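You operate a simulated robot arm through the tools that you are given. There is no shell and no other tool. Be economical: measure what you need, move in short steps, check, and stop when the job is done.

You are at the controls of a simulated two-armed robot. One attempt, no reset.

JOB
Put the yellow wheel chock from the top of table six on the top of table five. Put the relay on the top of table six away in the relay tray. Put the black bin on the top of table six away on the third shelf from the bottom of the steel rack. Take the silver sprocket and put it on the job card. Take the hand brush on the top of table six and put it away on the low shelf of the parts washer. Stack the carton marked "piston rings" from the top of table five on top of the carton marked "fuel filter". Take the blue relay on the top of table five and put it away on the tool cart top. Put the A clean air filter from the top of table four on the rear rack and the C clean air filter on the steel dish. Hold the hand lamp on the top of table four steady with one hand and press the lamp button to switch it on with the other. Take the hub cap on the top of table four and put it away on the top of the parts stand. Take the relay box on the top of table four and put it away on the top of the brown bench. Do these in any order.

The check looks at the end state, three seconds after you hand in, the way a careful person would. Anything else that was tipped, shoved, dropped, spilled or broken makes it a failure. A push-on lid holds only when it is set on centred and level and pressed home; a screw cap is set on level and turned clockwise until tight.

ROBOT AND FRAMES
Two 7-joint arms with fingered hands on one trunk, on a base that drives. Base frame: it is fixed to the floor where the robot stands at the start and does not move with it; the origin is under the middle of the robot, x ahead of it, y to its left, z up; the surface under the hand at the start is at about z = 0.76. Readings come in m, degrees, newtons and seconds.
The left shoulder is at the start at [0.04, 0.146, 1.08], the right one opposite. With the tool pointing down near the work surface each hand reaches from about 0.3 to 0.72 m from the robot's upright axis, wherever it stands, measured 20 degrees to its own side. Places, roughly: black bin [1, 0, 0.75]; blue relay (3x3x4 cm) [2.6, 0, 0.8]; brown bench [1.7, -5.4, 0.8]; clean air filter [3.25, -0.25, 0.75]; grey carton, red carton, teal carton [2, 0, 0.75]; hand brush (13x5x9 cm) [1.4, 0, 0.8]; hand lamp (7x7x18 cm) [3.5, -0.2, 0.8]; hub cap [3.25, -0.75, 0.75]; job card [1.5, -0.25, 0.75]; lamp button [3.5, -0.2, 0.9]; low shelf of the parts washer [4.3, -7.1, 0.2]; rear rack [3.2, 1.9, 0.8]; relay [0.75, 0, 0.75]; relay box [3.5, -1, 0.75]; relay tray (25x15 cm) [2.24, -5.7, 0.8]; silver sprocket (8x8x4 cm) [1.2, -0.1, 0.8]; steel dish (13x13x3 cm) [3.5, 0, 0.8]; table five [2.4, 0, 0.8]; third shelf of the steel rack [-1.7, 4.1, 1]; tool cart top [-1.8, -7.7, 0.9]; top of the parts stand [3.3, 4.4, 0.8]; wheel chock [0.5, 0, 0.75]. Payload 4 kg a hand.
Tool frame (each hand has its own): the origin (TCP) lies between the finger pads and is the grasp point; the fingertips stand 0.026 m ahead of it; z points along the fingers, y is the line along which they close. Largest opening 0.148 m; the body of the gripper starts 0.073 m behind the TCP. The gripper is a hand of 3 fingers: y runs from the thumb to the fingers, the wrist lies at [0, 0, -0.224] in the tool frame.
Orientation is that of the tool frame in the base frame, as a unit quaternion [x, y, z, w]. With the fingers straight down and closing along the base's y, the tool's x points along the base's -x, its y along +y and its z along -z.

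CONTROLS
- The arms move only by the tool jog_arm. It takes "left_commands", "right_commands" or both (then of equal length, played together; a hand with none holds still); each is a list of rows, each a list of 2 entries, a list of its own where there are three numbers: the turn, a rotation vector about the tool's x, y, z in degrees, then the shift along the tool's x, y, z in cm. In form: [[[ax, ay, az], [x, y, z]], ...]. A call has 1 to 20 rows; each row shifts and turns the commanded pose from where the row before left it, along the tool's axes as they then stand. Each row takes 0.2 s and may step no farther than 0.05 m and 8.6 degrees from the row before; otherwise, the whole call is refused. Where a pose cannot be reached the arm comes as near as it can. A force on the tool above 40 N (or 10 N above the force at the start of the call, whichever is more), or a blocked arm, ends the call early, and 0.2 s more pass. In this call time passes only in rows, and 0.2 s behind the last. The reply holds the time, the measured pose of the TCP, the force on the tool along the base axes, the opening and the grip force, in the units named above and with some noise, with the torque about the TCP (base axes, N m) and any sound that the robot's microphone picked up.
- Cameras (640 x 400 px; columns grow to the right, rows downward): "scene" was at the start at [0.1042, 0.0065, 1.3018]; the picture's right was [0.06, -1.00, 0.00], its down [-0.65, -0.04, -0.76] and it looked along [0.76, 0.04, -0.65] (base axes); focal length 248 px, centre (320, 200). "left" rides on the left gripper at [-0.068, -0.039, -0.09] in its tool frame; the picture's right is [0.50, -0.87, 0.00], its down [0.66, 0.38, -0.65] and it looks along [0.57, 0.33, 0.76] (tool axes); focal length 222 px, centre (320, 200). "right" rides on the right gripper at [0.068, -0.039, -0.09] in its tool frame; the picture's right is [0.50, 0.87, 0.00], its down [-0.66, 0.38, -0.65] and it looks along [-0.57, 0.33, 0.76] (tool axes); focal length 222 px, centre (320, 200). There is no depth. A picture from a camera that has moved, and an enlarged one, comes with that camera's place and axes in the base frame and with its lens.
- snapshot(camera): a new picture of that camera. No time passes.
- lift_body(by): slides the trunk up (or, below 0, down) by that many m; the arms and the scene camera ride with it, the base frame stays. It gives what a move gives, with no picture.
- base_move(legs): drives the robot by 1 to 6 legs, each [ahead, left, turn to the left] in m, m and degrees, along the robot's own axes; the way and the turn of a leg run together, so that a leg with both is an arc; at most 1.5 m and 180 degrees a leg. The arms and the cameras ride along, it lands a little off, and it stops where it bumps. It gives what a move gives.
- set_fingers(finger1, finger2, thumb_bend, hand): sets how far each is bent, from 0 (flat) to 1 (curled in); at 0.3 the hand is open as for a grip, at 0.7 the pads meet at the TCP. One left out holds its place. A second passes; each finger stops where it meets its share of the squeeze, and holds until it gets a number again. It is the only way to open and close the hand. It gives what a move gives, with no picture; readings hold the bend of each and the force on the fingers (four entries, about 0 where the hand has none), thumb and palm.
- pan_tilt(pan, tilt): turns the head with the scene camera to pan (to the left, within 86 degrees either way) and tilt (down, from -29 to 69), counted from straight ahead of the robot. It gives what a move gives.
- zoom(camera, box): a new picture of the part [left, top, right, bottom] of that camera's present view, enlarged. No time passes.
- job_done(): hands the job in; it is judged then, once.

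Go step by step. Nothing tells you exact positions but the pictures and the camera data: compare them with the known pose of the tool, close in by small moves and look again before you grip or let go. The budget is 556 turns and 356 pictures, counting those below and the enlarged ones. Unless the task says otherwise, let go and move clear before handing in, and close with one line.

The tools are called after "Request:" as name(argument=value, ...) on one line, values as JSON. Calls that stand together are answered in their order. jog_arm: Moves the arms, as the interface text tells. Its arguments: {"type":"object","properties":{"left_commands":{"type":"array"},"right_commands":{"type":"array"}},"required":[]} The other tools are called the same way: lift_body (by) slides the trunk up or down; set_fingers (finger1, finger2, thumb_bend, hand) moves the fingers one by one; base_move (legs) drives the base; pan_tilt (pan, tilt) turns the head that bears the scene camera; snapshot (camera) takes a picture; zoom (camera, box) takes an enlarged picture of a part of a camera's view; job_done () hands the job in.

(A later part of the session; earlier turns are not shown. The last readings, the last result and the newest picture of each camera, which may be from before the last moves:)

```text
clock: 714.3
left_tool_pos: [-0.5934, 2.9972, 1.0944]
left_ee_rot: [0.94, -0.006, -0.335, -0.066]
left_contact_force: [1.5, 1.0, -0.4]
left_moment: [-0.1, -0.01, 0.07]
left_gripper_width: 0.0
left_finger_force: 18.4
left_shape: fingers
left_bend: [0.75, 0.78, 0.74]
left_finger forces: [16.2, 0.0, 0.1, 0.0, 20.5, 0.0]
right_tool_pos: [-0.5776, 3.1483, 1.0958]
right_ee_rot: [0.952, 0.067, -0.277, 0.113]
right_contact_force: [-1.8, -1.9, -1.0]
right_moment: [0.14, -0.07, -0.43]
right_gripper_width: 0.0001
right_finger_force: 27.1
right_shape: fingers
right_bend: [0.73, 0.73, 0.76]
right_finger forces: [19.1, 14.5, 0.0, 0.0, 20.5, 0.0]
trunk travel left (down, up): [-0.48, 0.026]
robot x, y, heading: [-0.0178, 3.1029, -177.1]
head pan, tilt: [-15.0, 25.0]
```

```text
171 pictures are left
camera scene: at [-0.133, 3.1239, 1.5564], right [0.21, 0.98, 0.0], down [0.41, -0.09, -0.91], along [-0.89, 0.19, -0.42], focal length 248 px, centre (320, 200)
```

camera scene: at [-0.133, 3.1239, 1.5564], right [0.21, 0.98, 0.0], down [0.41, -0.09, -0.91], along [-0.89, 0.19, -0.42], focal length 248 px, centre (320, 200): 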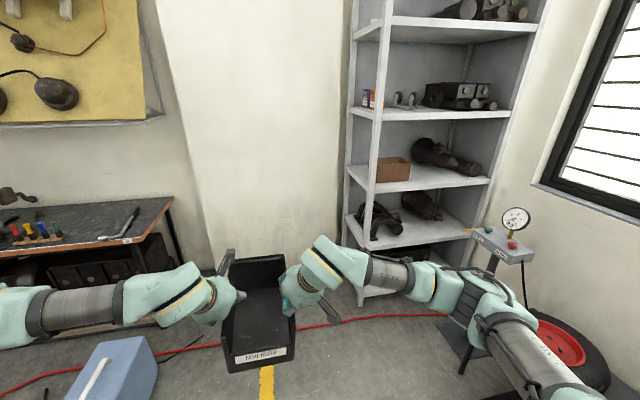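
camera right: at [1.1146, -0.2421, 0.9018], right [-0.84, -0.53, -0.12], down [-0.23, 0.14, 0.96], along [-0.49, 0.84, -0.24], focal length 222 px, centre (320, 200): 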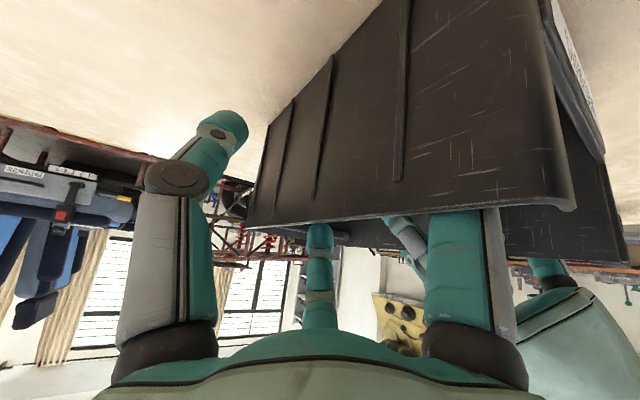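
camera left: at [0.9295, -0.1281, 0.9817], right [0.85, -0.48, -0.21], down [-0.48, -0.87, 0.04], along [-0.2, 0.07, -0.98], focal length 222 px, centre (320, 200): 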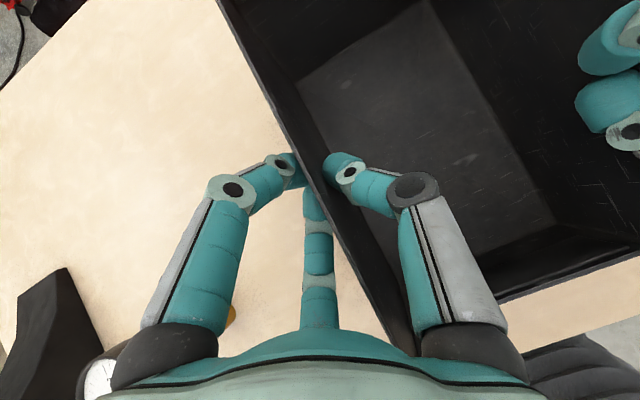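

The third shelf (z≈1.0) holds a brown box and a dark part. Moving to face it and look closer.

Request:
base_move(legs=[[0.3, -0.85, -3.0]])

Request:
pan_tilt(pan=-5, tilt=15)

Request:
snapshot(camera="scene")

```text
clock: 717.8
left_tool_pos: [-0.8308, 3.6208, 1.095]
left_ee_rot: [0.94, -0.015, -0.333, -0.073]
left_contact_force: [2.0, 1.6, 1.1]
left_moment: [-0.13, -0.03, 0.09]
left_gripper_width: 0.0
left_finger_force: 17.9
left_shape: fingers
left_bend: [0.75, 0.78, 0.74]
left_finger forces: [16.2, 0.0, 0.0, 0.0, 20.3, 0.0]
right_tool_pos: [-0.8105, 3.771, 1.0955]
right_ee_rot: [0.953, 0.058, -0.279, 0.106]
right_contact_force: [-2.4, -1.5, -2.1]
right_moment: [0.14, -0.09, -0.4]
right_gripper_width: 0.0002
right_finger_force: 20.8
right_shape: fingers
right_bend: [0.73, 0.73, 0.76]
right_finger forces: [7.4, 14.6, 0.1, 0.1, 20.6, 0.1]
trunk travel left (down, up): [-0.48, 0.026]
robot x, y, heading: [-0.2569, 3.7167, -178.0]
head pan, tilt: [-15.0, 25.0]
stopped in leg 1: the robot was blocked; the commanded pose is now the measured one
```

```text
clock: 718.5
left_tool_pos: [-0.8315, 3.6292, 1.0942]
left_ee_rot: [0.94, -0.017, -0.332, -0.07]
left_contact_force: [2.1, 1.7, 1.1]
left_moment: [-0.12, -0.01, 0.09]
left_gripper_width: 0.0
left_finger_force: 18.1
left_shape: fingers
left_bend: [0.75, 0.78, 0.74]
left_finger forces: [16.0, 0.0, 0.0, 0.0, 20.4, 0.0]
right_tool_pos: [-0.8121, 3.779, 1.0942]
right_ee_rot: [0.952, 0.057, -0.278, 0.11]
right_contact_force: [-2.8, -0.8, -2.0]
right_moment: [0.13, -0.07, -0.45]
right_gripper_width: 0.0
right_finger_force: 21.9
right_shape: fingers
right_bend: [0.73, 0.73, 0.76]
right_finger forces: [7.9, 14.5, 0.1, 0.0, 20.9, 0.0]
trunk travel left (down, up): [-0.48, 0.026]
robot x, y, heading: [-0.2556, 3.7213, -178.1]
head pan, tilt: [-5.0, 15.0]
```

```text
170 pictures are left
camera scene: at [-0.3731, 3.7316, 1.5725], right [0.06, 1.0, 0.0], down [0.26, -0.02, -0.97], along [-0.96, 0.05, -0.26], focal length 248 px, centre (320, 200)
```

scene: 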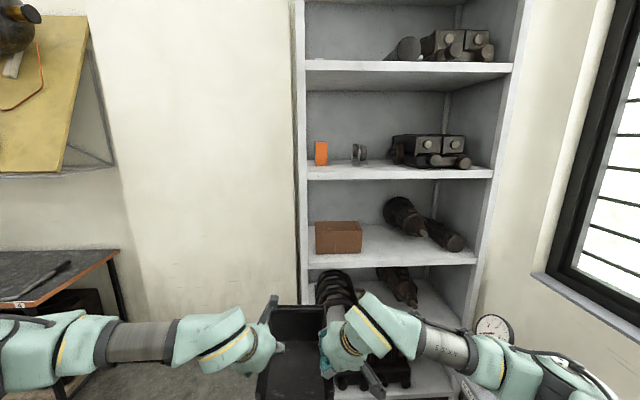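

Strafing right bumped something low (tyre bench). I'll move off it, raise and shift the bin a bit to the right relative to the robot, then advance and look at the pedestal and slot.

Request:
base_move(legs=[[0, 0.06, 0], [0.35, 0, -1.9]])

Request:
jog_arm(left_commands=[[[0, 0, 0], [-0.83, -3.11, -0.46]], [[0, 0, 0], [-0.83, -3.11, -0.46]], [[0, 0, 0], [-0.83, -3.11, -0.46]], [[0, 0, 0], [-0.83, -3.11, -0.46]]], right_commands=[[[0, 0, 0], [-0.68, -2.7, -1.67]], [[0, 0, 0], [-0.68, -2.7, -1.67]], [[0, 0, 0], [-0.68, -2.7, -1.67]], [[0, 0, 0], [-0.68, -2.7, -1.67]]])

Request:
pan_tilt(pan=-40, tilt=40)

Request:
snapshot(camera="scene")

Request:
pan_tilt(pan=-10, tilt=20)

Request:
snapshot(camera="scene")

```text
clock: 721.3
left_tool_pos: [-1.1853, 3.5791, 1.095]
left_ee_rot: [0.939, -0.029, -0.334, -0.074]
left_contact_force: [3.7, 0.7, 0.0]
left_moment: [-0.14, -0.01, 0.08]
left_gripper_width: 0.0
left_finger_force: 18.3
left_shape: fingers
left_bend: [0.75, 0.78, 0.74]
left_finger forces: [16.1, 0.0, 0.0, 0.0, 20.2, 0.1]
right_tool_pos: [-1.1594, 3.7288, 1.0961]
right_ee_rot: [0.953, 0.044, -0.281, 0.106]
right_contact_force: [-2.1, -1.4, -1.5]
right_moment: [0.17, -0.07, -0.43]
right_gripper_width: 0.0
right_finger_force: 21.7
right_shape: fingers
right_bend: [0.73, 0.73, 0.76]
right_finger forces: [8.0, 14.5, 0.0, 0.1, 20.8, 0.0]
trunk travel left (down, up): [-0.48, 0.026]
robot x, y, heading: [-0.6121, 3.656, -179.5]
head pan, tilt: [-5.0, 15.0]
```

```text
clock: 722.3
left_tool_pos: [-1.1839, 3.6991, 1.1445]
left_ee_rot: [0.94, -0.029, -0.332, -0.074]
left_contact_force: [-0.7, -6.0, -2.8]
left_moment: [-0.25, 0.03, 0.2]
left_gripper_width: 0.0003
left_finger_force: 25.1
left_shape: fingers
left_bend: [0.74, 0.78, 0.75]
left_finger forces: [18.9, 15.6, 0.1, 0.1, 16.1, 0.0]
right_tool_pos: [-1.164, 3.8488, 1.148]
right_ee_rot: [0.953, 0.044, -0.28, 0.107]
right_contact_force: [2.0, 6.6, -0.9]
right_moment: [0.04, -0.08, -0.06]
right_gripper_width: 0.0002
right_finger_force: 26.4
right_shape: fingers
right_bend: [0.73, 0.73, 0.76]
right_finger forces: [14.5, 14.9, 0.0, 0.1, 23.4, 0.0]
trunk travel left (down, up): [-0.48, 0.026]
robot x, y, heading: [-0.6082, 3.6567, -179.6]
head pan, tilt: [-5.0, 15.0]
```

```text
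clock: 723.4
left_tool_pos: [-1.1846, 3.6979, 1.1451]
left_ee_rot: [0.94, -0.028, -0.333, -0.073]
left_contact_force: [-2.4, -9.1, -3.6]
left_moment: [-0.27, 0.06, 0.17]
left_gripper_width: 0.0005
left_finger_force: 24.9
left_shape: fingers
left_bend: [0.74, 0.78, 0.75]
left_finger forces: [19.7, 16.3, 0.1, 0.0, 14.8, 0.1]
right_tool_pos: [-1.1653, 3.8452, 1.1476]
right_ee_rot: [0.953, 0.045, -0.28, 0.106]
right_contact_force: [2.3, 9.4, 0.9]
right_moment: [0.09, -0.13, -0.07]
right_gripper_width: 0.0
right_finger_force: 27.3
right_shape: fingers
right_bend: [0.73, 0.73, 0.76]
right_finger forces: [14.1, 14.2, 0.1, 0.0, 25.5, 0.0]
trunk travel left (down, up): [-0.48, 0.026]
robot x, y, heading: [-0.6094, 3.6608, -179.9]
head pan, tilt: [-40.0, 40.0]
```

```text
169 pictures are left
camera scene: at [-0.6958, 3.7144, 1.5332], right [0.64, 0.77, 0.0], down [0.49, -0.41, -0.77], along [-0.59, 0.49, -0.64], focal length 248 px, centre (320, 200)
```

scene: 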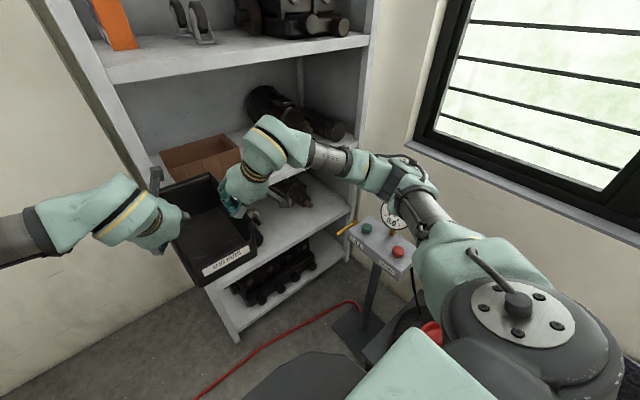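

```text
clock: 724.3
left_tool_pos: [-1.1844, 3.6982, 1.1446]
left_ee_rot: [0.94, -0.029, -0.332, -0.074]
left_contact_force: [-2.2, -9.6, -3.1]
left_moment: [-0.35, 0.04, 0.23]
left_gripper_width: 0.0004
left_finger_force: 25.7
left_shape: fingers
left_bend: [0.74, 0.78, 0.75]
left_finger forces: [19.8, 16.6, 0.1, 0.0, 14.3, 0.0]
right_tool_pos: [-1.1653, 3.8468, 1.1472]
right_ee_rot: [0.953, 0.044, -0.28, 0.106]
right_contact_force: [2.6, 10.1, -0.1]
right_moment: [0.09, -0.1, -0.09]
right_gripper_width: 0.0
right_finger_force: 27.0
right_shape: fingers
right_bend: [0.73, 0.73, 0.76]
right_finger forces: [14.0, 14.1, 0.0, 0.1, 26.2, 0.0]
trunk travel left (down, up): [-0.48, 0.026]
robot x, y, heading: [-0.6063, 3.6593, -179.5]
head pan, tilt: [-10.0, 20.0]
```

```text
168 pictures are left
camera scene: at [-0.7217, 3.6765, 1.5645], right [0.17, 0.99, 0.0], down [0.34, -0.06, -0.94], along [-0.93, 0.16, -0.34], focal length 248 px, centre (320, 200)
```

scene: 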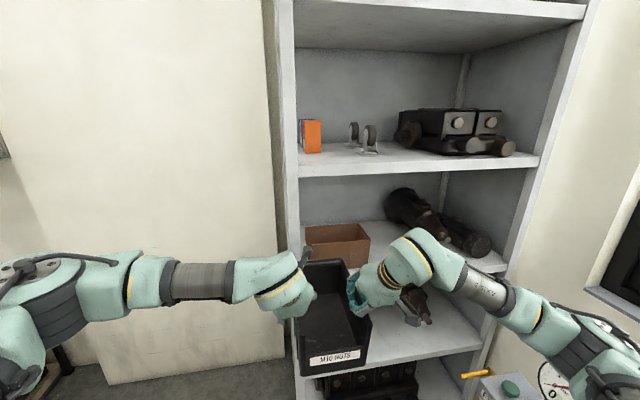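

I have the geometry: pedestal control box edge y≈4.15, shelf slot y≈4.04–4.3. I'll shift the bin 3 cm further right, then line up at heading 165°.

Request:
jog_arm(left_commands=[[[0, 0, 0], [0, -3.0, 0.5]]], right_commands=[[[0, 0, 0], [0, -2.95, -0.65]]])

Request:
base_move(legs=[[0.09, -0.12, -15.3]])

Request:
pan_tilt(pan=-10, tilt=28)

Request:
snapshot(camera="scene")

```text
clock: 724.7
left_tool_pos: [-1.1828, 3.7312, 1.1444]
left_ee_rot: [0.94, -0.03, -0.332, -0.074]
left_contact_force: [-2.2, -10.0, -2.8]
left_moment: [-0.37, 0.0, 0.25]
left_gripper_width: 0.0005
left_finger_force: 25.3
left_shape: fingers
left_bend: [0.74, 0.78, 0.75]
left_finger forces: [19.9, 16.7, 0.0, 0.0, 14.5, 0.0]
right_tool_pos: [-1.1665, 3.8794, 1.1474]
right_ee_rot: [0.953, 0.044, -0.28, 0.107]
right_contact_force: [2.5, 10.1, 1.1]
right_moment: [0.1, -0.03, -0.02]
right_gripper_width: 0.0
right_finger_force: 27.0
right_shape: fingers
right_bend: [0.73, 0.73, 0.76]
right_finger forces: [13.8, 14.6, 0.1, 0.0, 26.2, 0.0]
trunk travel left (down, up): [-0.48, 0.026]
robot x, y, heading: [-0.6078, 3.6587, -179.6]
head pan, tilt: [-10.0, 20.0]
```

```text
clock: 726.0
left_tool_pos: [-1.2159, 3.9969, 1.1441]
left_ee_rot: [0.928, -0.151, -0.32, -0.118]
left_contact_force: [-3.5, -8.2, -3.1]
left_moment: [-0.26, 0.06, 0.21]
left_gripper_width: 0.0003
left_finger_force: 25.0
left_shape: fingers
left_bend: [0.74, 0.78, 0.75]
left_finger forces: [19.3, 16.6, 0.1, 0.0, 14.8, 0.0]
right_tool_pos: [-1.159, 4.1358, 1.1483]
right_ee_rot: [0.951, -0.08, -0.291, 0.068]
right_contact_force: [4.7, 8.8, 0.2]
right_moment: [0.14, -0.07, -0.07]
right_gripper_width: 0.0
right_finger_force: 27.5
right_shape: fingers
right_bend: [0.73, 0.73, 0.76]
right_finger forces: [14.3, 14.6, 0.0, 0.1, 25.8, 0.0]
trunk travel left (down, up): [-0.48, 0.026]
robot x, y, heading: [-0.6778, 3.7854, 165.0]
head pan, tilt: [-10.0, 20.0]
```

```text
clock: 726.7
left_tool_pos: [-1.2161, 3.9992, 1.1436]
left_ee_rot: [0.928, -0.152, -0.319, -0.117]
left_contact_force: [-2.0, -3.7, -3.2]
left_moment: [-0.21, 0.05, 0.14]
left_gripper_width: 0.0004
left_finger_force: 25.8
left_shape: fingers
left_bend: [0.74, 0.78, 0.75]
left_finger forces: [17.8, 15.5, 0.0, 0.1, 17.8, 0.0]
right_tool_pos: [-1.1605, 4.1385, 1.1479]
right_ee_rot: [0.95, -0.082, -0.292, 0.068]
right_contact_force: [2.2, 3.5, -0.4]
right_moment: [0.03, -0.06, -0.07]
right_gripper_width: 0.0001
right_finger_force: 26.6
right_shape: fingers
right_bend: [0.73, 0.73, 0.76]
right_finger forces: [15.6, 15.7, 0.0, 0.0, 22.4, 0.1]
trunk travel left (down, up): [-0.48, 0.026]
robot x, y, heading: [-0.6776, 3.7807, 165.2]
head pan, tilt: [-10.0, 28.0]
```

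```text
167 pictures are left
camera scene: at [-0.7826, 3.8289, 1.5517], right [0.42, 0.91, 0.0], down [0.43, -0.2, -0.88], along [-0.8, 0.37, -0.47], focal length 248 px, centre (320, 200)
```

scene: 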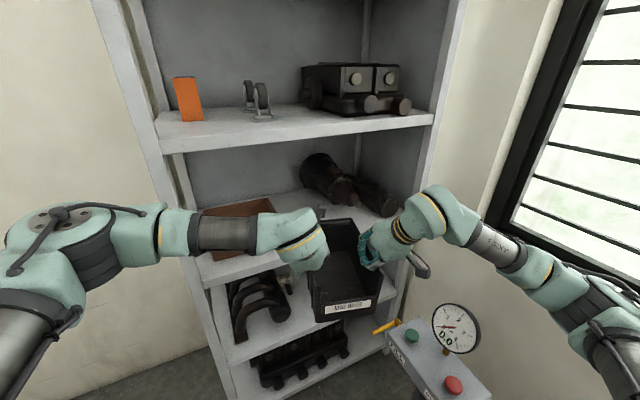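

Request:
base_move(legs=[[0.18, 0, 0]])

Request:
snapshot(camera="scene")

Request:
snapshot(camera="left")

```text
clock: 728.2
left_tool_pos: [-1.3823, 4.0458, 1.1463]
left_ee_rot: [0.928, -0.154, -0.319, -0.117]
left_contact_force: [11.0, -9.9, -2.4]
left_moment: [-0.35, -0.12, 0.19]
left_gripper_width: 0.0
left_finger_force: 18.1
left_shape: fingers
left_bend: [0.75, 0.79, 0.76]
left_finger forces: [0.0, 19.6, 0.1, 0.1, 17.5, 0.1]
right_tool_pos: [-1.3241, 4.1834, 1.1497]
right_ee_rot: [0.951, -0.083, -0.29, 0.068]
right_contact_force: [25.5, -1.4, -7.2]
right_moment: [0.0, -0.47, -0.25]
right_gripper_width: 0.0007
right_finger_force: 24.8
right_shape: fingers
right_bend: [0.73, 0.73, 0.78]
right_finger forces: [6.9, 16.3, 0.1, 0.0, 26.7, 0.0]
trunk travel left (down, up): [-0.48, 0.026]
robot x, y, heading: [-0.852, 3.8296, 165.0]
head pan, tilt: [-10.0, 28.0]
```

```text
166 pictures are left
camera scene: at [-0.9477, 3.8731, 1.5521], right [0.42, 0.91, 0.0], down [0.42, -0.2, -0.89], along [-0.8, 0.37, -0.47], focal length 248 px, centre (320, 200)
```

scene: 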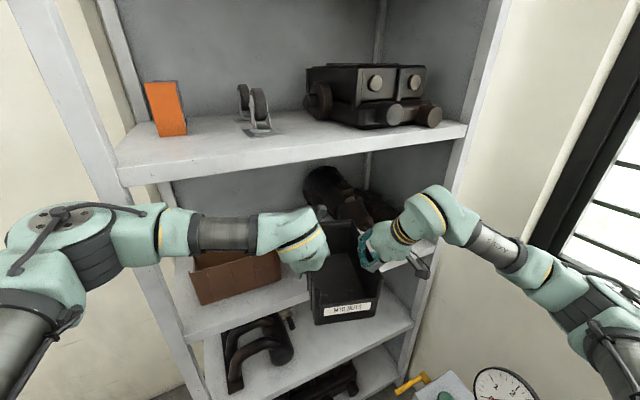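

```text
165 pictures are left
camera left: at [-1.3674, 4.0673, 1.2621], right [0.69, 0.7, -0.21], down [0.72, -0.69, 0.04], along [-0.12, -0.18, -0.98], focal length 222 px, centre (320, 200)
```

left: 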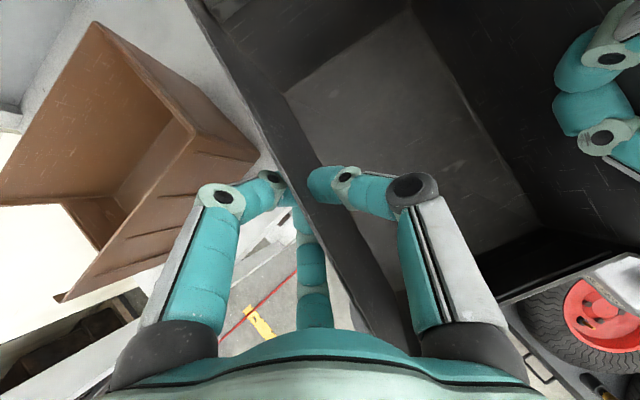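

The bin's back bottom seems to touch the shelf lip. Backing off and raising it 5 cm.

Request:
base_move(legs=[[-0.08, 0, 0]])

Request:
jog_arm(left_commands=[[[0, 0, 0], [-1.6, -0.3, -1.9]], [[0, 0, 0], [-1.6, -0.3, -1.9]]], right_commands=[[[0, 0, 0], [-1.4, 0.45, -2.0]], [[0, 0, 0], [-1.4, 0.45, -2.0]]])

Request:
pan_tilt(pan=-12, tilt=35)

Request:
snapshot(camera="scene")

Request:
zoom(camera="scene", box=[220, 110, 440, 290])

```text
clock: 729.3
left_tool_pos: [-1.3207, 4.0276, 1.1384]
left_ee_rot: [0.93, -0.152, -0.314, -0.115]
left_contact_force: [-1.6, -5.2, -2.4]
left_moment: [-0.22, 0.05, 0.12]
left_gripper_width: 0.0001
left_finger_force: 19.1
left_shape: fingers
left_bend: [0.74, 0.78, 0.76]
left_finger forces: [19.6, 0.0, 0.0, 0.0, 18.3, 0.0]
right_tool_pos: [-1.2629, 4.1663, 1.1418]
right_ee_rot: [0.952, -0.084, -0.285, 0.069]
right_contact_force: [0.8, 4.2, -0.3]
right_moment: [0.07, -0.11, -0.24]
right_gripper_width: 0.0002
right_finger_force: 22.9
right_shape: fingers
right_bend: [0.73, 0.73, 0.78]
right_finger forces: [4.4, 16.2, 0.0, 0.0, 24.8, 0.0]
trunk travel left (down, up): [-0.48, 0.026]
robot x, y, heading: [-0.7768, 3.8097, 165.4]
head pan, tilt: [-10.0, 28.0]
```

```text
clock: 729.9
left_tool_pos: [-1.3191, 4.0261, 1.1928]
left_ee_rot: [0.93, -0.15, -0.316, -0.115]
left_contact_force: [-5.5, -8.1, -4.1]
left_moment: [-0.33, 0.1, 0.22]
left_gripper_width: 0.0007
left_finger_force: 26.7
left_shape: fingers
left_bend: [0.74, 0.78, 0.76]
left_finger forces: [21.0, 17.9, 0.0, 0.1, 15.1, 0.1]
right_tool_pos: [-1.2634, 4.1648, 1.1932]
right_ee_rot: [0.952, -0.084, -0.287, 0.069]
right_contact_force: [4.7, 8.6, 0.1]
right_moment: [0.02, -0.05, -0.01]
right_gripper_width: 0.0001
right_finger_force: 28.6
right_shape: fingers
right_bend: [0.73, 0.73, 0.78]
right_finger forces: [14.5, 15.8, 0.1, 0.1, 26.7, 0.0]
trunk travel left (down, up): [-0.48, 0.026]
robot x, y, heading: [-0.7779, 3.8103, 165.0]
head pan, tilt: [-10.0, 28.0]
```

```text
clock: 730.6
left_tool_pos: [-1.3149, 4.0271, 1.1946]
left_ee_rot: [0.929, -0.151, -0.318, -0.116]
left_contact_force: [-6.0, -13.3, -5.0]
left_moment: [-0.42, 0.1, 0.25]
left_gripper_width: 0.0006
left_finger_force: 27.1
left_shape: fingers
left_bend: [0.74, 0.78, 0.76]
left_finger forces: [21.9, 19.2, 0.0, 0.0, 13.5, 0.1]
right_tool_pos: [-1.261, 4.1646, 1.1952]
right_ee_rot: [0.952, -0.083, -0.287, 0.068]
right_contact_force: [6.3, 12.4, 0.5]
right_moment: [0.08, -0.02, -0.09]
right_gripper_width: 0.0001
right_finger_force: 29.4
right_shape: fingers
right_bend: [0.73, 0.73, 0.77]
right_finger forces: [13.7, 15.0, 0.1, 0.0, 29.3, 0.0]
trunk travel left (down, up): [-0.48, 0.026]
robot x, y, heading: [-0.7785, 3.812, 165.1]
head pan, tilt: [-12.0, 35.0]
```

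```text
164 pictures are left
camera scene: at [-0.8774, 3.8569, 1.5406], right [0.45, 0.89, 0.0], down [0.51, -0.26, -0.82], along [-0.73, 0.37, -0.57], focal length 248 px, centre (320, 200)
```

scene: 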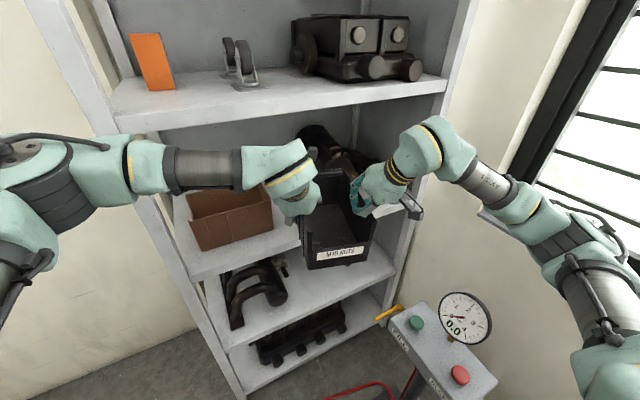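

```text
2.22 times, centred on (330, 200) of scene
camera zoom: at [-0.8774, 3.8569, 1.5406], right [0.45, 0.89, 0.0], down [0.51, -0.26, -0.82], along [-0.73, 0.37, -0.57], focal length 551 px, centre (298, 200)
```

zoom: 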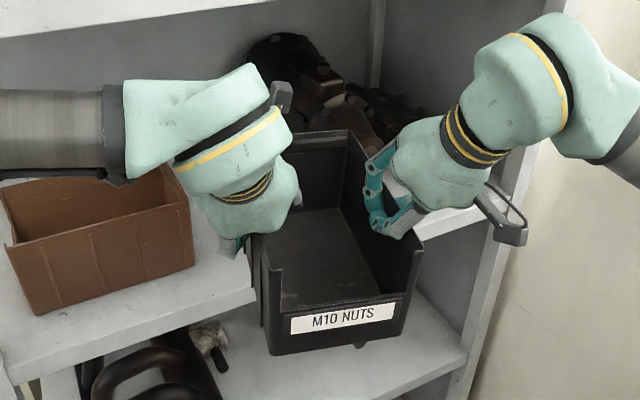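

Request:
base_move(legs=[[0.1, 0, 0]])

Request:
zoom(camera="scene", box=[200, 90, 440, 290])

Request:
snapshot(camera="left")

Request:
snapshot(camera="right")

```text
clock: 731.7
left_tool_pos: [-1.3882, 4.0485, 1.1913]
left_ee_rot: [0.931, -0.153, -0.31, -0.115]
left_contact_force: [1.2, -0.8, -2.4]
left_moment: [-0.27, 0.06, 0.11]
left_gripper_width: 0.001
left_finger_force: 20.1
left_shape: fingers
left_bend: [0.74, 0.77, 0.79]
left_finger forces: [18.7, 0.0, 0.0, 0.0, 21.3, 0.1]
right_tool_pos: [-1.3354, 4.1846, 1.1919]
right_ee_rot: [0.953, -0.086, -0.281, 0.071]
right_contact_force: [-1.3, 2.0, -0.9]
right_moment: [0.14, -0.12, -0.5]
right_gripper_width: 0.0011
right_finger_force: 25.7
right_shape: fingers
right_bend: [0.73, 0.73, 0.79]
right_finger forces: [8.3, 17.5, 0.1, 0.1, 25.4, 0.1]
trunk travel left (down, up): [-0.48, 0.026]
robot x, y, heading: [-0.8503, 3.8288, 165.0]
head pan, tilt: [-12.0, 35.0]
stopped in leg 1: the force on the tool passed its limit at 42 N (the readings are from after the stop); the commanded pose is now the measured one
```

```text
2.00 times, centred on (320, 190) of scene
camera zoom: at [-0.955, 3.8783, 1.5403], right [0.45, 0.89, 0.0], down [0.51, -0.26, -0.82], along [-0.73, 0.37, -0.58], focal length 496 px, centre (320, 220)
```

zoom: 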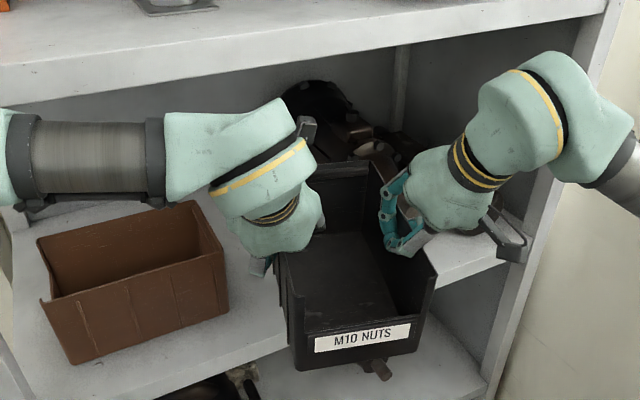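

```text
161 pictures are left
camera left: at [-1.3755, 4.0714, 1.3061], right [0.69, 0.7, -0.2], down [0.72, -0.69, 0.06], along [-0.1, -0.19, -0.98], focal length 222 px, centre (320, 200)
```

left: 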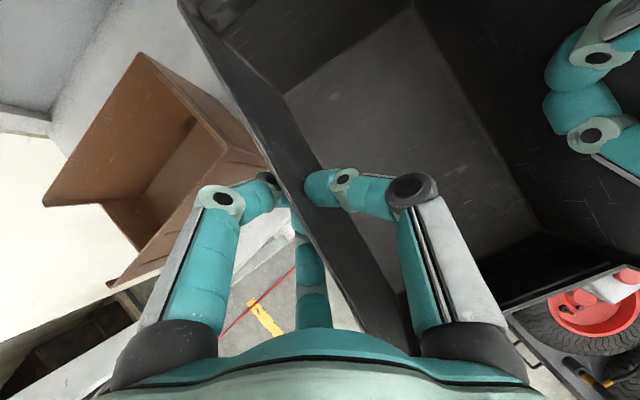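

```text
160 pictures are left
camera right: at [-1.2233, 4.2179, 1.2241], right [0.31, -0.95, -0.1], down [-0.23, -0.18, 0.96], along [-0.92, -0.27, -0.27], focal length 222 px, centre (320, 200)
```

right: 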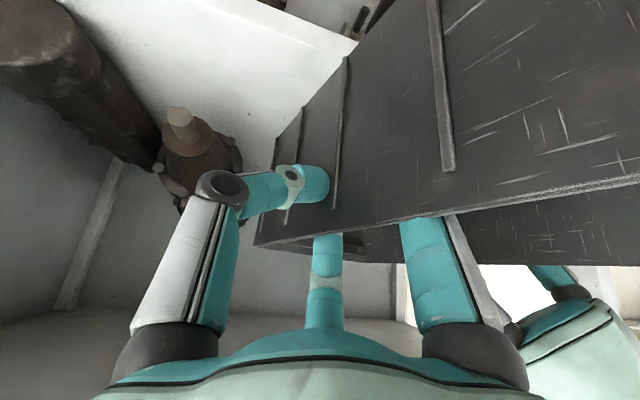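

The bin is now above the shelf and the internal stress has relaxed. Nudging forward a little more while watching forces.

Request:
base_move(legs=[[0.05, 0, 0]])

Request:
zoom(camera="scene", box=[200, 90, 440, 290])

Request:
snapshot(camera="right")

```text
clock: 732.8
left_tool_pos: [-1.4196, 4.0564, 1.1918]
left_ee_rot: [0.932, -0.156, -0.308, -0.113]
left_contact_force: [12.2, -10.4, 0.6]
left_moment: [-0.44, -0.05, 0.21]
left_gripper_width: 0.0003
left_finger_force: 21.5
left_shape: fingers
left_bend: [0.75, 0.77, 0.8]
left_finger forces: [22.3, 0.1, 0.0, 0.0, 20.9, 0.0]
right_tool_pos: [-1.3648, 4.1918, 1.1957]
right_ee_rot: [0.954, -0.088, -0.276, 0.073]
right_contact_force: [14.8, -0.5, 2.1]
right_moment: [0.29, -0.22, -0.78]
right_gripper_width: 0.0031
right_finger_force: 30.7
right_shape: fingers
right_bend: [0.73, 0.73, 0.79]
right_finger forces: [14.2, 17.6, 0.1, 0.0, 30.1, 0.0]
trunk travel left (down, up): [-0.48, 0.026]
robot x, y, heading: [-0.9006, 3.8392, 164.7]
head pan, tilt: [-12.0, 35.0]
stopped in leg 1: the force on the tool passed its limit at 43 N (the readings are from after the stop); the commanded pose is now the measured one
```

```text
2.00 times, centred on (320, 190) of scene
camera zoom: at [-0.9889, 3.8852, 1.5414], right [0.46, 0.89, 0.0], down [0.51, -0.26, -0.82], along [-0.73, 0.38, -0.57], focal length 496 px, centre (320, 220)
```

zoom: 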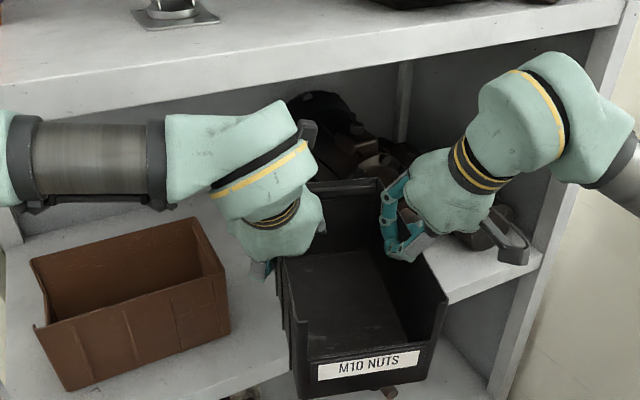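

```text
158 pictures are left
camera right: at [-1.2543, 4.225, 1.2283], right [0.3, -0.95, -0.09], down [-0.24, -0.17, 0.95], along [-0.92, -0.27, -0.28], focal length 222 px, centre (320, 200)
```

right: 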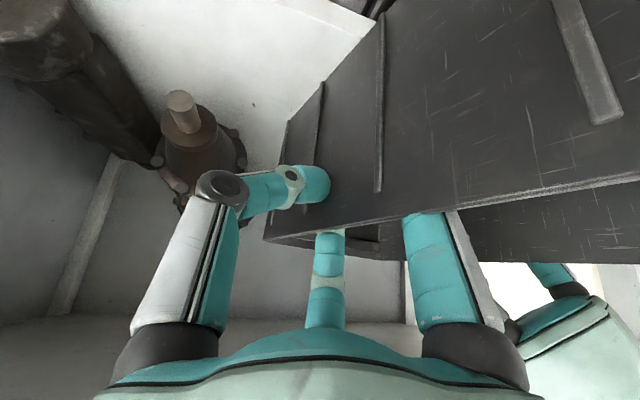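

The bin's back end is being stopped at about x=-1.44. Let me zoom in to see what it touches.

Request:
zoom(camera="right", box=[180, 0, 440, 260])

Request:
zoom(camera="left", box=[120, 0, 440, 220])

```text
1.54 times, centred on (310, 130) of right
camera zoom: at [-1.2543, 4.225, 1.2283], right [0.3, -0.95, -0.09], down [-0.24, -0.17, 0.95], along [-0.92, -0.27, -0.28], focal length 342 px, centre (335, 308)
```

zoom: 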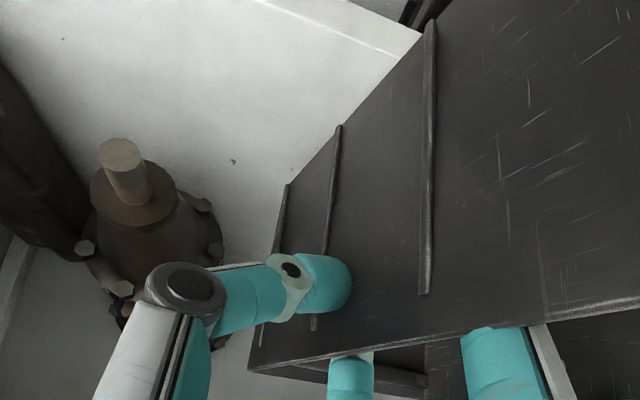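

```text
1.82 times, centred on (280, 110) of left
camera zoom: at [-1.4078, 4.0801, 1.3083], right [0.69, 0.69, -0.2], down [0.72, -0.69, 0.07], along [-0.09, -0.2, -0.98], focal length 404 px, centre (393, 364)
```

zoom: 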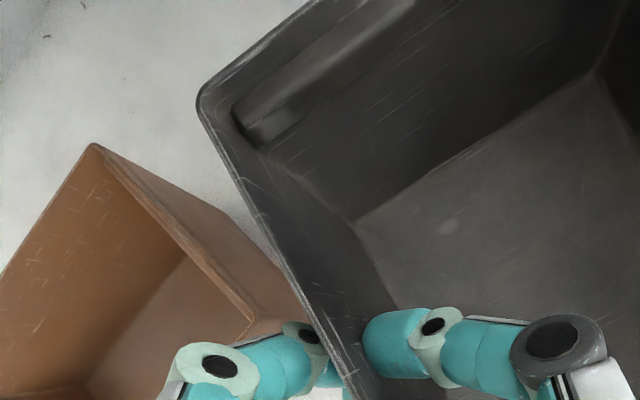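

The bin's right rear corner is being stopped (near the dark part), turning it clockwise. I'll back off and rotate the bin in the hands by moving the right hand forward and left hand back.

Request:
base_move(legs=[[-0.145, -0.02, 0]])

Request:
jog_arm(left_commands=[[[0, 0, 0], [0.78, -0.12, -0.62]], [[0, 0, 0], [0.78, -0.12, -0.62]], [[0, 0, 0], [0.78, -0.12, -0.62]]], right_commands=[[[0, 0, 0], [-0.83, -0.12, 0.54]], [[0, 0, 0], [-0.83, -0.12, 0.54]], [[0, 0, 0], [-0.83, -0.12, 0.54]]])

Request:
snapshot(camera="scene")

Request:
snapshot(camera="left")

```text
clock: 733.9
left_tool_pos: [-1.3476, 4.047, 1.1857]
left_ee_rot: [0.934, -0.152, -0.304, -0.112]
left_contact_force: [2.5, -1.7, -1.4]
left_moment: [-0.23, 0.05, 0.03]
left_gripper_width: 0.0
left_finger_force: 21.1
left_shape: fingers
left_bend: [0.75, 0.77, 0.79]
left_finger forces: [19.1, 0.0, 0.1, 0.1, 22.4, 0.1]
right_tool_pos: [-1.2948, 4.1836, 1.1885]
right_ee_rot: [0.955, -0.089, -0.273, 0.072]
right_contact_force: [-3.4, 1.5, -0.5]
right_moment: [0.25, 0.03, -0.55]
right_gripper_width: 0.002
right_finger_force: 26.2
right_shape: fingers
right_bend: [0.73, 0.73, 0.79]
right_finger forces: [8.6, 18.4, 0.0, 0.0, 25.0, 0.0]
trunk travel left (down, up): [-0.48, 0.026]
robot x, y, heading: [-0.8083, 3.8296, 165.1]
head pan, tilt: [-12.0, 35.0]
stopped in leg 1: the robot was blocked; the commanded pose is now the measured one
```

```text
clock: 734.7
left_tool_pos: [-1.3079, 4.0397, 1.1925]
left_ee_rot: [0.932, -0.153, -0.31, -0.113]
left_contact_force: [-1.8, 0.4, -3.7]
left_moment: [-0.26, 0.04, 0.11]
left_gripper_width: 0.0018
left_finger_force: 19.3
left_shape: fingers
left_bend: [0.74, 0.77, 0.76]
left_finger forces: [17.7, 0.1, 0.1, 0.0, 21.2, 0.0]
right_tool_pos: [-1.3101, 4.191, 1.1918]
right_ee_rot: [0.954, -0.087, -0.277, 0.072]
right_contact_force: [3.0, -1.3, 1.3]
right_moment: [-0.12, 0.03, 0.15]
right_gripper_width: 0.0017
right_finger_force: 28.6
right_shape: fingers
right_bend: [0.72, 0.73, 0.78]
right_finger forces: [16.0, 21.0, 0.0, 0.0, 20.9, 0.1]
trunk travel left (down, up): [-0.48, 0.026]
robot x, y, heading: [-0.8082, 3.8292, 164.9]
head pan, tilt: [-12.0, 35.0]
```

```text
155 pictures are left
camera scene: at [-0.9033, 3.8769, 1.541], right [0.46, 0.89, 0.0], down [0.51, -0.26, -0.82], along [-0.73, 0.37, -0.57], focal length 248 px, centre (320, 200)
```

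scene: 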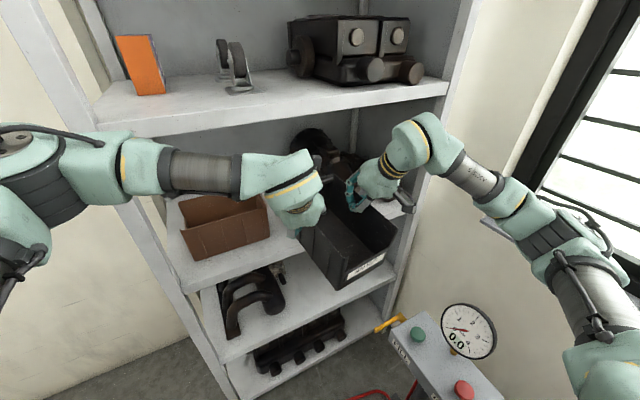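

```text
154 pictures are left
camera left: at [-1.2955, 4.0631, 1.3079], right [0.69, 0.7, -0.21], down [0.72, -0.69, 0.07], along [-0.09, -0.2, -0.98], focal length 222 px, centre (320, 200)
```

left: 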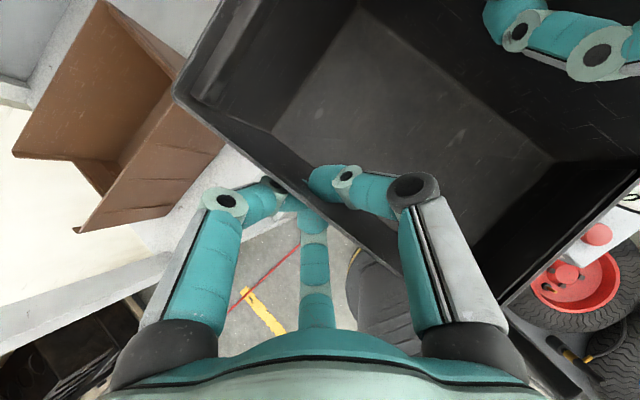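

The bin turned too far (≈194°). Reversing part of that.

Request:
jog_arm(left_commands=[[[0, 0, 0], [-0.7, 0.1, 0.56]], [[0, 0, 0], [-0.7, 0.1, 0.56]]], right_commands=[[[0, 0, 0], [0.75, 0.11, -0.49]], [[0, 0, 0], [0.75, 0.11, -0.49]]])

Request:
snapshot(camera="left")

Request:
snapshot(camera="right")

Request:
zoom(camera="scene", box=[160, 90, 460, 310])

```text
clock: 735.3
left_tool_pos: [-1.3268, 4.0436, 1.1891]
left_ee_rot: [0.933, -0.152, -0.307, -0.111]
left_contact_force: [-1.6, -6.4, -4.7]
left_moment: [-0.33, 0.05, 0.1]
left_gripper_width: 0.0001
left_finger_force: 24.8
left_shape: fingers
left_bend: [0.74, 0.77, 0.77]
left_finger forces: [17.1, 16.2, 0.0, 0.0, 15.9, 0.0]
right_tool_pos: [-1.2965, 4.1886, 1.1914]
right_ee_rot: [0.954, -0.088, -0.277, 0.071]
right_contact_force: [2.6, 6.7, 1.4]
right_moment: [-0.04, 0.08, -0.06]
right_gripper_width: 0.0014
right_finger_force: 29.1
right_shape: fingers
right_bend: [0.72, 0.73, 0.78]
right_finger forces: [16.4, 16.4, 0.0, 0.0, 25.1, 0.0]
trunk travel left (down, up): [-0.48, 0.026]
robot x, y, heading: [-0.8105, 3.8309, 165.1]
head pan, tilt: [-12.0, 35.0]
```

```text
153 pictures are left
camera left: at [-1.3153, 4.0667, 1.3047], right [0.69, 0.7, -0.2], down [0.72, -0.69, 0.07], along [-0.09, -0.2, -0.98], focal length 222 px, centre (320, 200)
```

left: 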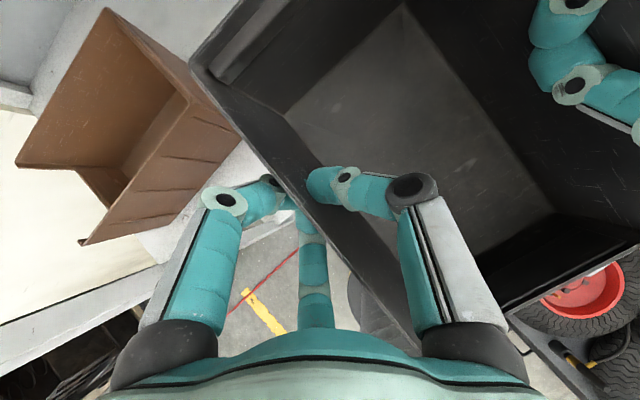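

```text
152 pictures are left
camera right: at [-1.185, 4.2219, 1.2251], right [0.31, -0.95, -0.1], down [-0.24, -0.17, 0.95], along [-0.92, -0.27, -0.28], focal length 222 px, centre (320, 200)
```

right: 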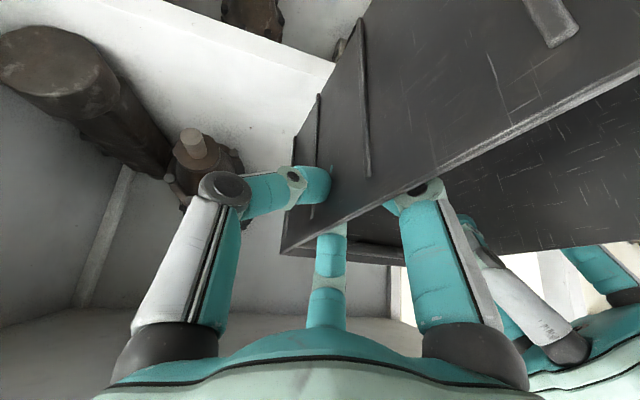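

```text
1.82 times, centred on (310, 200) of scene
camera zoom: at [-0.9065, 3.8776, 1.5408], right [0.45, 0.89, 0.0], down [0.51, -0.26, -0.82], along [-0.73, 0.37, -0.57], focal length 451 px, centre (338, 200)
```

zoom: 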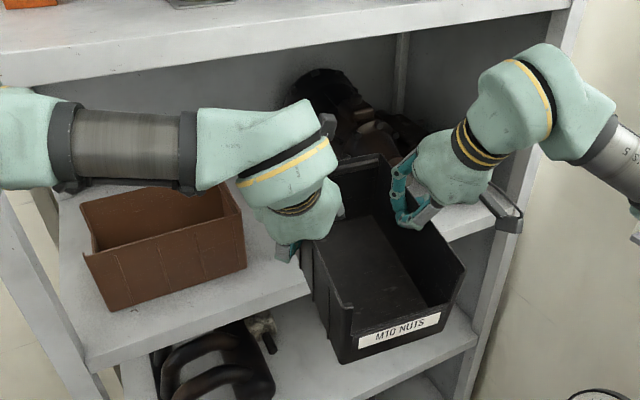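

Bin now faces about 175°, spanning y≈4.035–4.195. Advancing straight west 10 cm.

Request:
base_move(legs=[[0.097, 0.026, 0]])

Request:
snapshot(camera="left")

Request:
snapshot(camera="right")

```text
clock: 736.5
left_tool_pos: [-1.4209, 4.0405, 1.1914]
left_ee_rot: [0.932, -0.153, -0.31, -0.112]
left_contact_force: [9.7, -5.3, -3.6]
left_moment: [-0.29, -0.1, 0.1]
left_gripper_width: 0.0
left_finger_force: 28.4
left_shape: fingers
left_bend: [0.75, 0.77, 0.78]
left_finger forces: [18.0, 18.2, 0.0, 0.0, 19.8, 0.0]
right_tool_pos: [-1.3897, 4.1841, 1.1942]
right_ee_rot: [0.955, -0.087, -0.276, 0.072]
right_contact_force: [23.5, -2.3, -4.1]
right_moment: [0.19, -0.59, -0.71]
right_gripper_width: 0.0036
right_finger_force: 30.9
right_shape: fingers
right_bend: [0.72, 0.73, 0.79]
right_finger forces: [15.7, 15.2, 0.0, 0.0, 31.1, 0.0]
trunk travel left (down, up): [-0.48, 0.026]
robot x, y, heading: [-0.9101, 3.8298, 164.7]
head pan, tilt: [-12.0, 35.0]
```

```text
150 pictures are left
camera left: at [-1.4086, 4.064, 1.3081], right [0.69, 0.7, -0.21], down [0.72, -0.69, 0.07], along [-0.1, -0.19, -0.98], focal length 222 px, centre (320, 200)
```

left: 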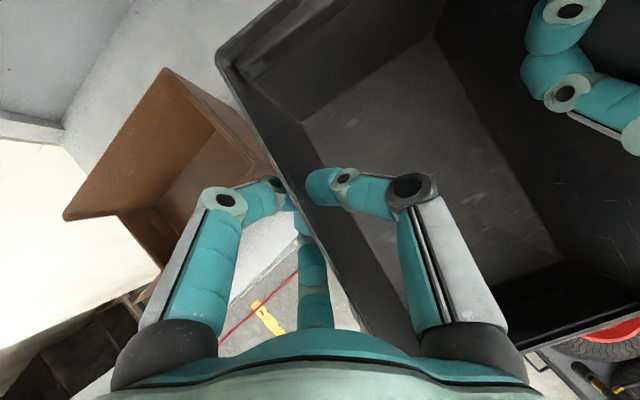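

```text
149 pictures are left
camera right: at [-1.2792, 4.2175, 1.2274], right [0.31, -0.95, -0.1], down [-0.24, -0.17, 0.95], along [-0.92, -0.27, -0.28], focal length 222 px, centre (320, 200)
```

right: 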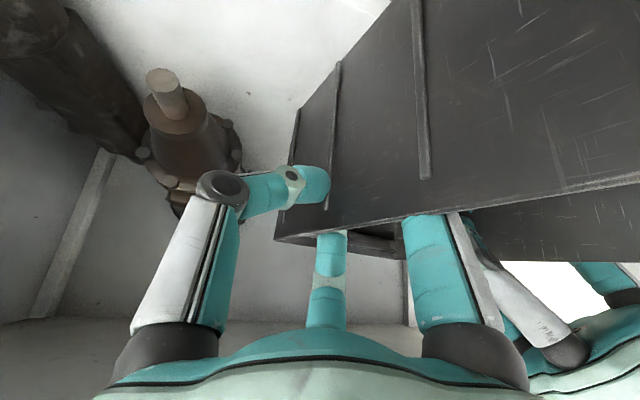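

Something still stops the bin's right rear corner. Backing off to get a clear look at that part of the shelf.

Request:
base_move(legs=[[-0.13, 0, 0]])

Request:
pan_tilt(pan=-5, tilt=25)

Request:
zoom(camera="scene", box=[220, 60, 440, 240])

Request:
snapshot(camera="right")

```text
clock: 737.8
left_tool_pos: [-1.3055, 4.009, 1.1879]
left_ee_rot: [0.933, -0.153, -0.306, -0.113]
left_contact_force: [2.1, -6.2, -2.8]
left_moment: [-0.33, 0.05, 0.12]
left_gripper_width: 0.0
left_finger_force: 27.5
left_shape: fingers
left_bend: [0.75, 0.77, 0.78]
left_finger forces: [19.1, 18.4, 0.0, 0.0, 19.2, 0.1]
right_tool_pos: [-1.2745, 4.1526, 1.1894]
right_ee_rot: [0.955, -0.087, -0.272, 0.074]
right_contact_force: [-2.2, 6.0, -0.7]
right_moment: [0.2, 0.06, -0.52]
right_gripper_width: 0.0027
right_finger_force: 26.0
right_shape: fingers
right_bend: [0.72, 0.73, 0.79]
right_finger forces: [7.1, 16.2, 0.1, 0.0, 27.9, 0.0]
trunk travel left (down, up): [-0.48, 0.026]
robot x, y, heading: [-0.7825, 3.7955, 165.0]
head pan, tilt: [-12.0, 35.0]
```

```text
clock: 738.5
left_tool_pos: [-1.3015, 4.0082, 1.1884]
left_ee_rot: [0.933, -0.152, -0.307, -0.111]
left_contact_force: [2.6, -3.0, -1.5]
left_moment: [-0.24, 0.04, 0.05]
left_gripper_width: 0.0
left_finger_force: 19.0
left_shape: fingers
left_bend: [0.75, 0.77, 0.78]
left_finger forces: [18.0, 0.1, 0.0, 0.0, 20.5, 0.0]
right_tool_pos: [-1.2718, 4.1522, 1.1908]
right_ee_rot: [0.955, -0.086, -0.274, 0.073]
right_contact_force: [-2.3, 2.6, -0.3]
right_moment: [0.16, 0.04, -0.51]
right_gripper_width: 0.0027
right_finger_force: 24.9
right_shape: fingers
right_bend: [0.72, 0.73, 0.79]
right_finger forces: [7.3, 16.7, 0.0, 0.0, 25.8, 0.1]
trunk travel left (down, up): [-0.48, 0.026]
robot x, y, heading: [-0.7795, 3.794, 165.0]
head pan, tilt: [-5.0, 25.0]
```

```text
2.22 times, centred on (330, 150) of scene
camera zoom: at [-0.8903, 3.8345, 1.5564], right [0.34, 0.94, 0.0], down [0.4, -0.14, -0.91], along [-0.85, 0.31, -0.42], focal length 551 px, centre (298, 311)
```

zoom: 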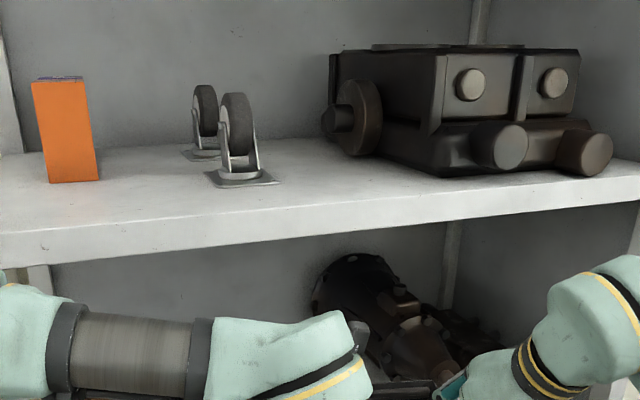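

```text
147 pictures are left
camera right: at [-1.1609, 4.1862, 1.2247], right [0.31, -0.95, -0.09], down [-0.24, -0.17, 0.95], along [-0.92, -0.27, -0.28], focal length 222 px, centre (320, 200)
```

right: 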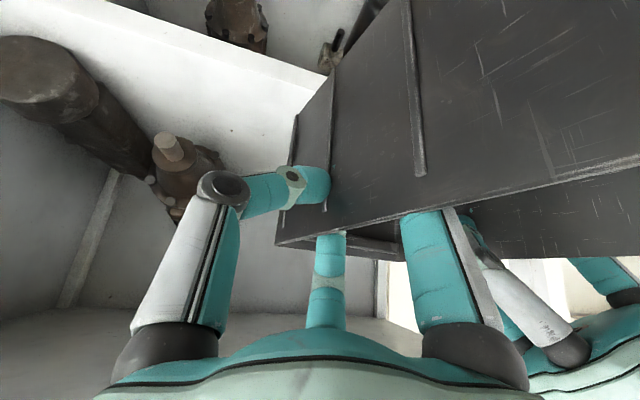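

I triangulated the dark part: its shaft reaches to (-1.45, 4.305, 1.10), so the usable slot is y≈4.02–4.2. I'll check the bin's current pose before shifting left.

Request:
snapshot(camera="left")

```text
146 pictures are left
camera left: at [-1.2906, 4.0318, 1.3045], right [0.69, 0.7, -0.2], down [0.72, -0.69, 0.07], along [-0.09, -0.2, -0.98], focal length 222 px, centre (320, 200)
```

left: 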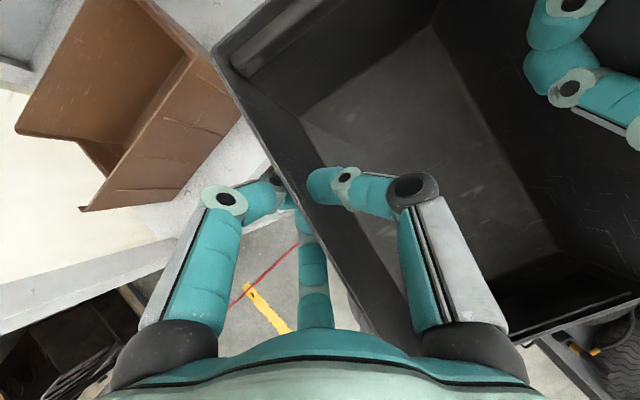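

Request:
jog_arm(left_commands=[[[0, 0, 0], [0.6, -0.09, -0.48]], [[0, 0, 0], [0.6, -0.09, -0.48]]], right_commands=[[[0, 0, 0], [-0.65, -0.1, 0.42]], [[0, 0, 0], [-0.65, -0.1, 0.42]]])

Request:
snapshot(camera="left")

```text
clock: 739.1
left_tool_pos: [-1.2889, 4.0049, 1.1896]
left_ee_rot: [0.933, -0.153, -0.307, -0.112]
left_contact_force: [-0.5, 1.4, -4.3]
left_moment: [-0.22, 0.01, 0.11]
left_gripper_width: 0.0007
left_finger_force: 10.7
left_shape: fingers
left_bend: [0.75, 0.77, 0.76]
left_finger forces: [0.0, 0.1, 0.0, 0.0, 21.0, 0.0]
right_tool_pos: [-1.2875, 4.1564, 1.19]
right_ee_rot: [0.955, -0.085, -0.274, 0.074]
right_contact_force: [2.2, -1.1, 0.0]
right_moment: [-0.18, 0.04, 0.11]
right_gripper_width: 0.0025
right_finger_force: 28.9
right_shape: fingers
right_bend: [0.72, 0.73, 0.79]
right_finger forces: [15.6, 21.4, 0.1, 0.0, 20.2, 0.1]
trunk travel left (down, up): [-0.48, 0.026]
robot x, y, heading: [-0.7852, 3.7977, 165.1]
head pan, tilt: [-5.0, 25.0]
```

```text
145 pictures are left
camera left: at [-1.2764, 4.0288, 1.3055], right [0.69, 0.7, -0.2], down [0.72, -0.69, 0.07], along [-0.09, -0.2, -0.98], focal length 222 px, centre (320, 200)
```

left: 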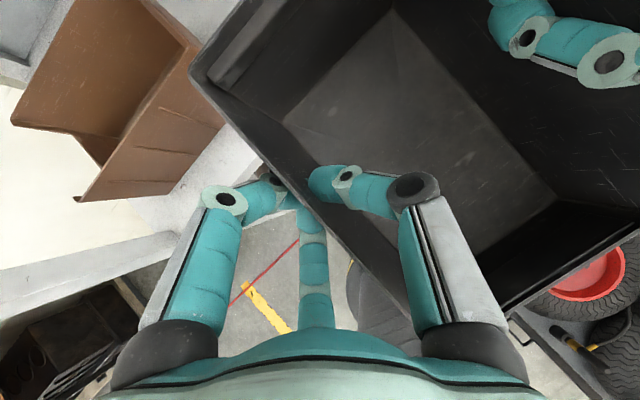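

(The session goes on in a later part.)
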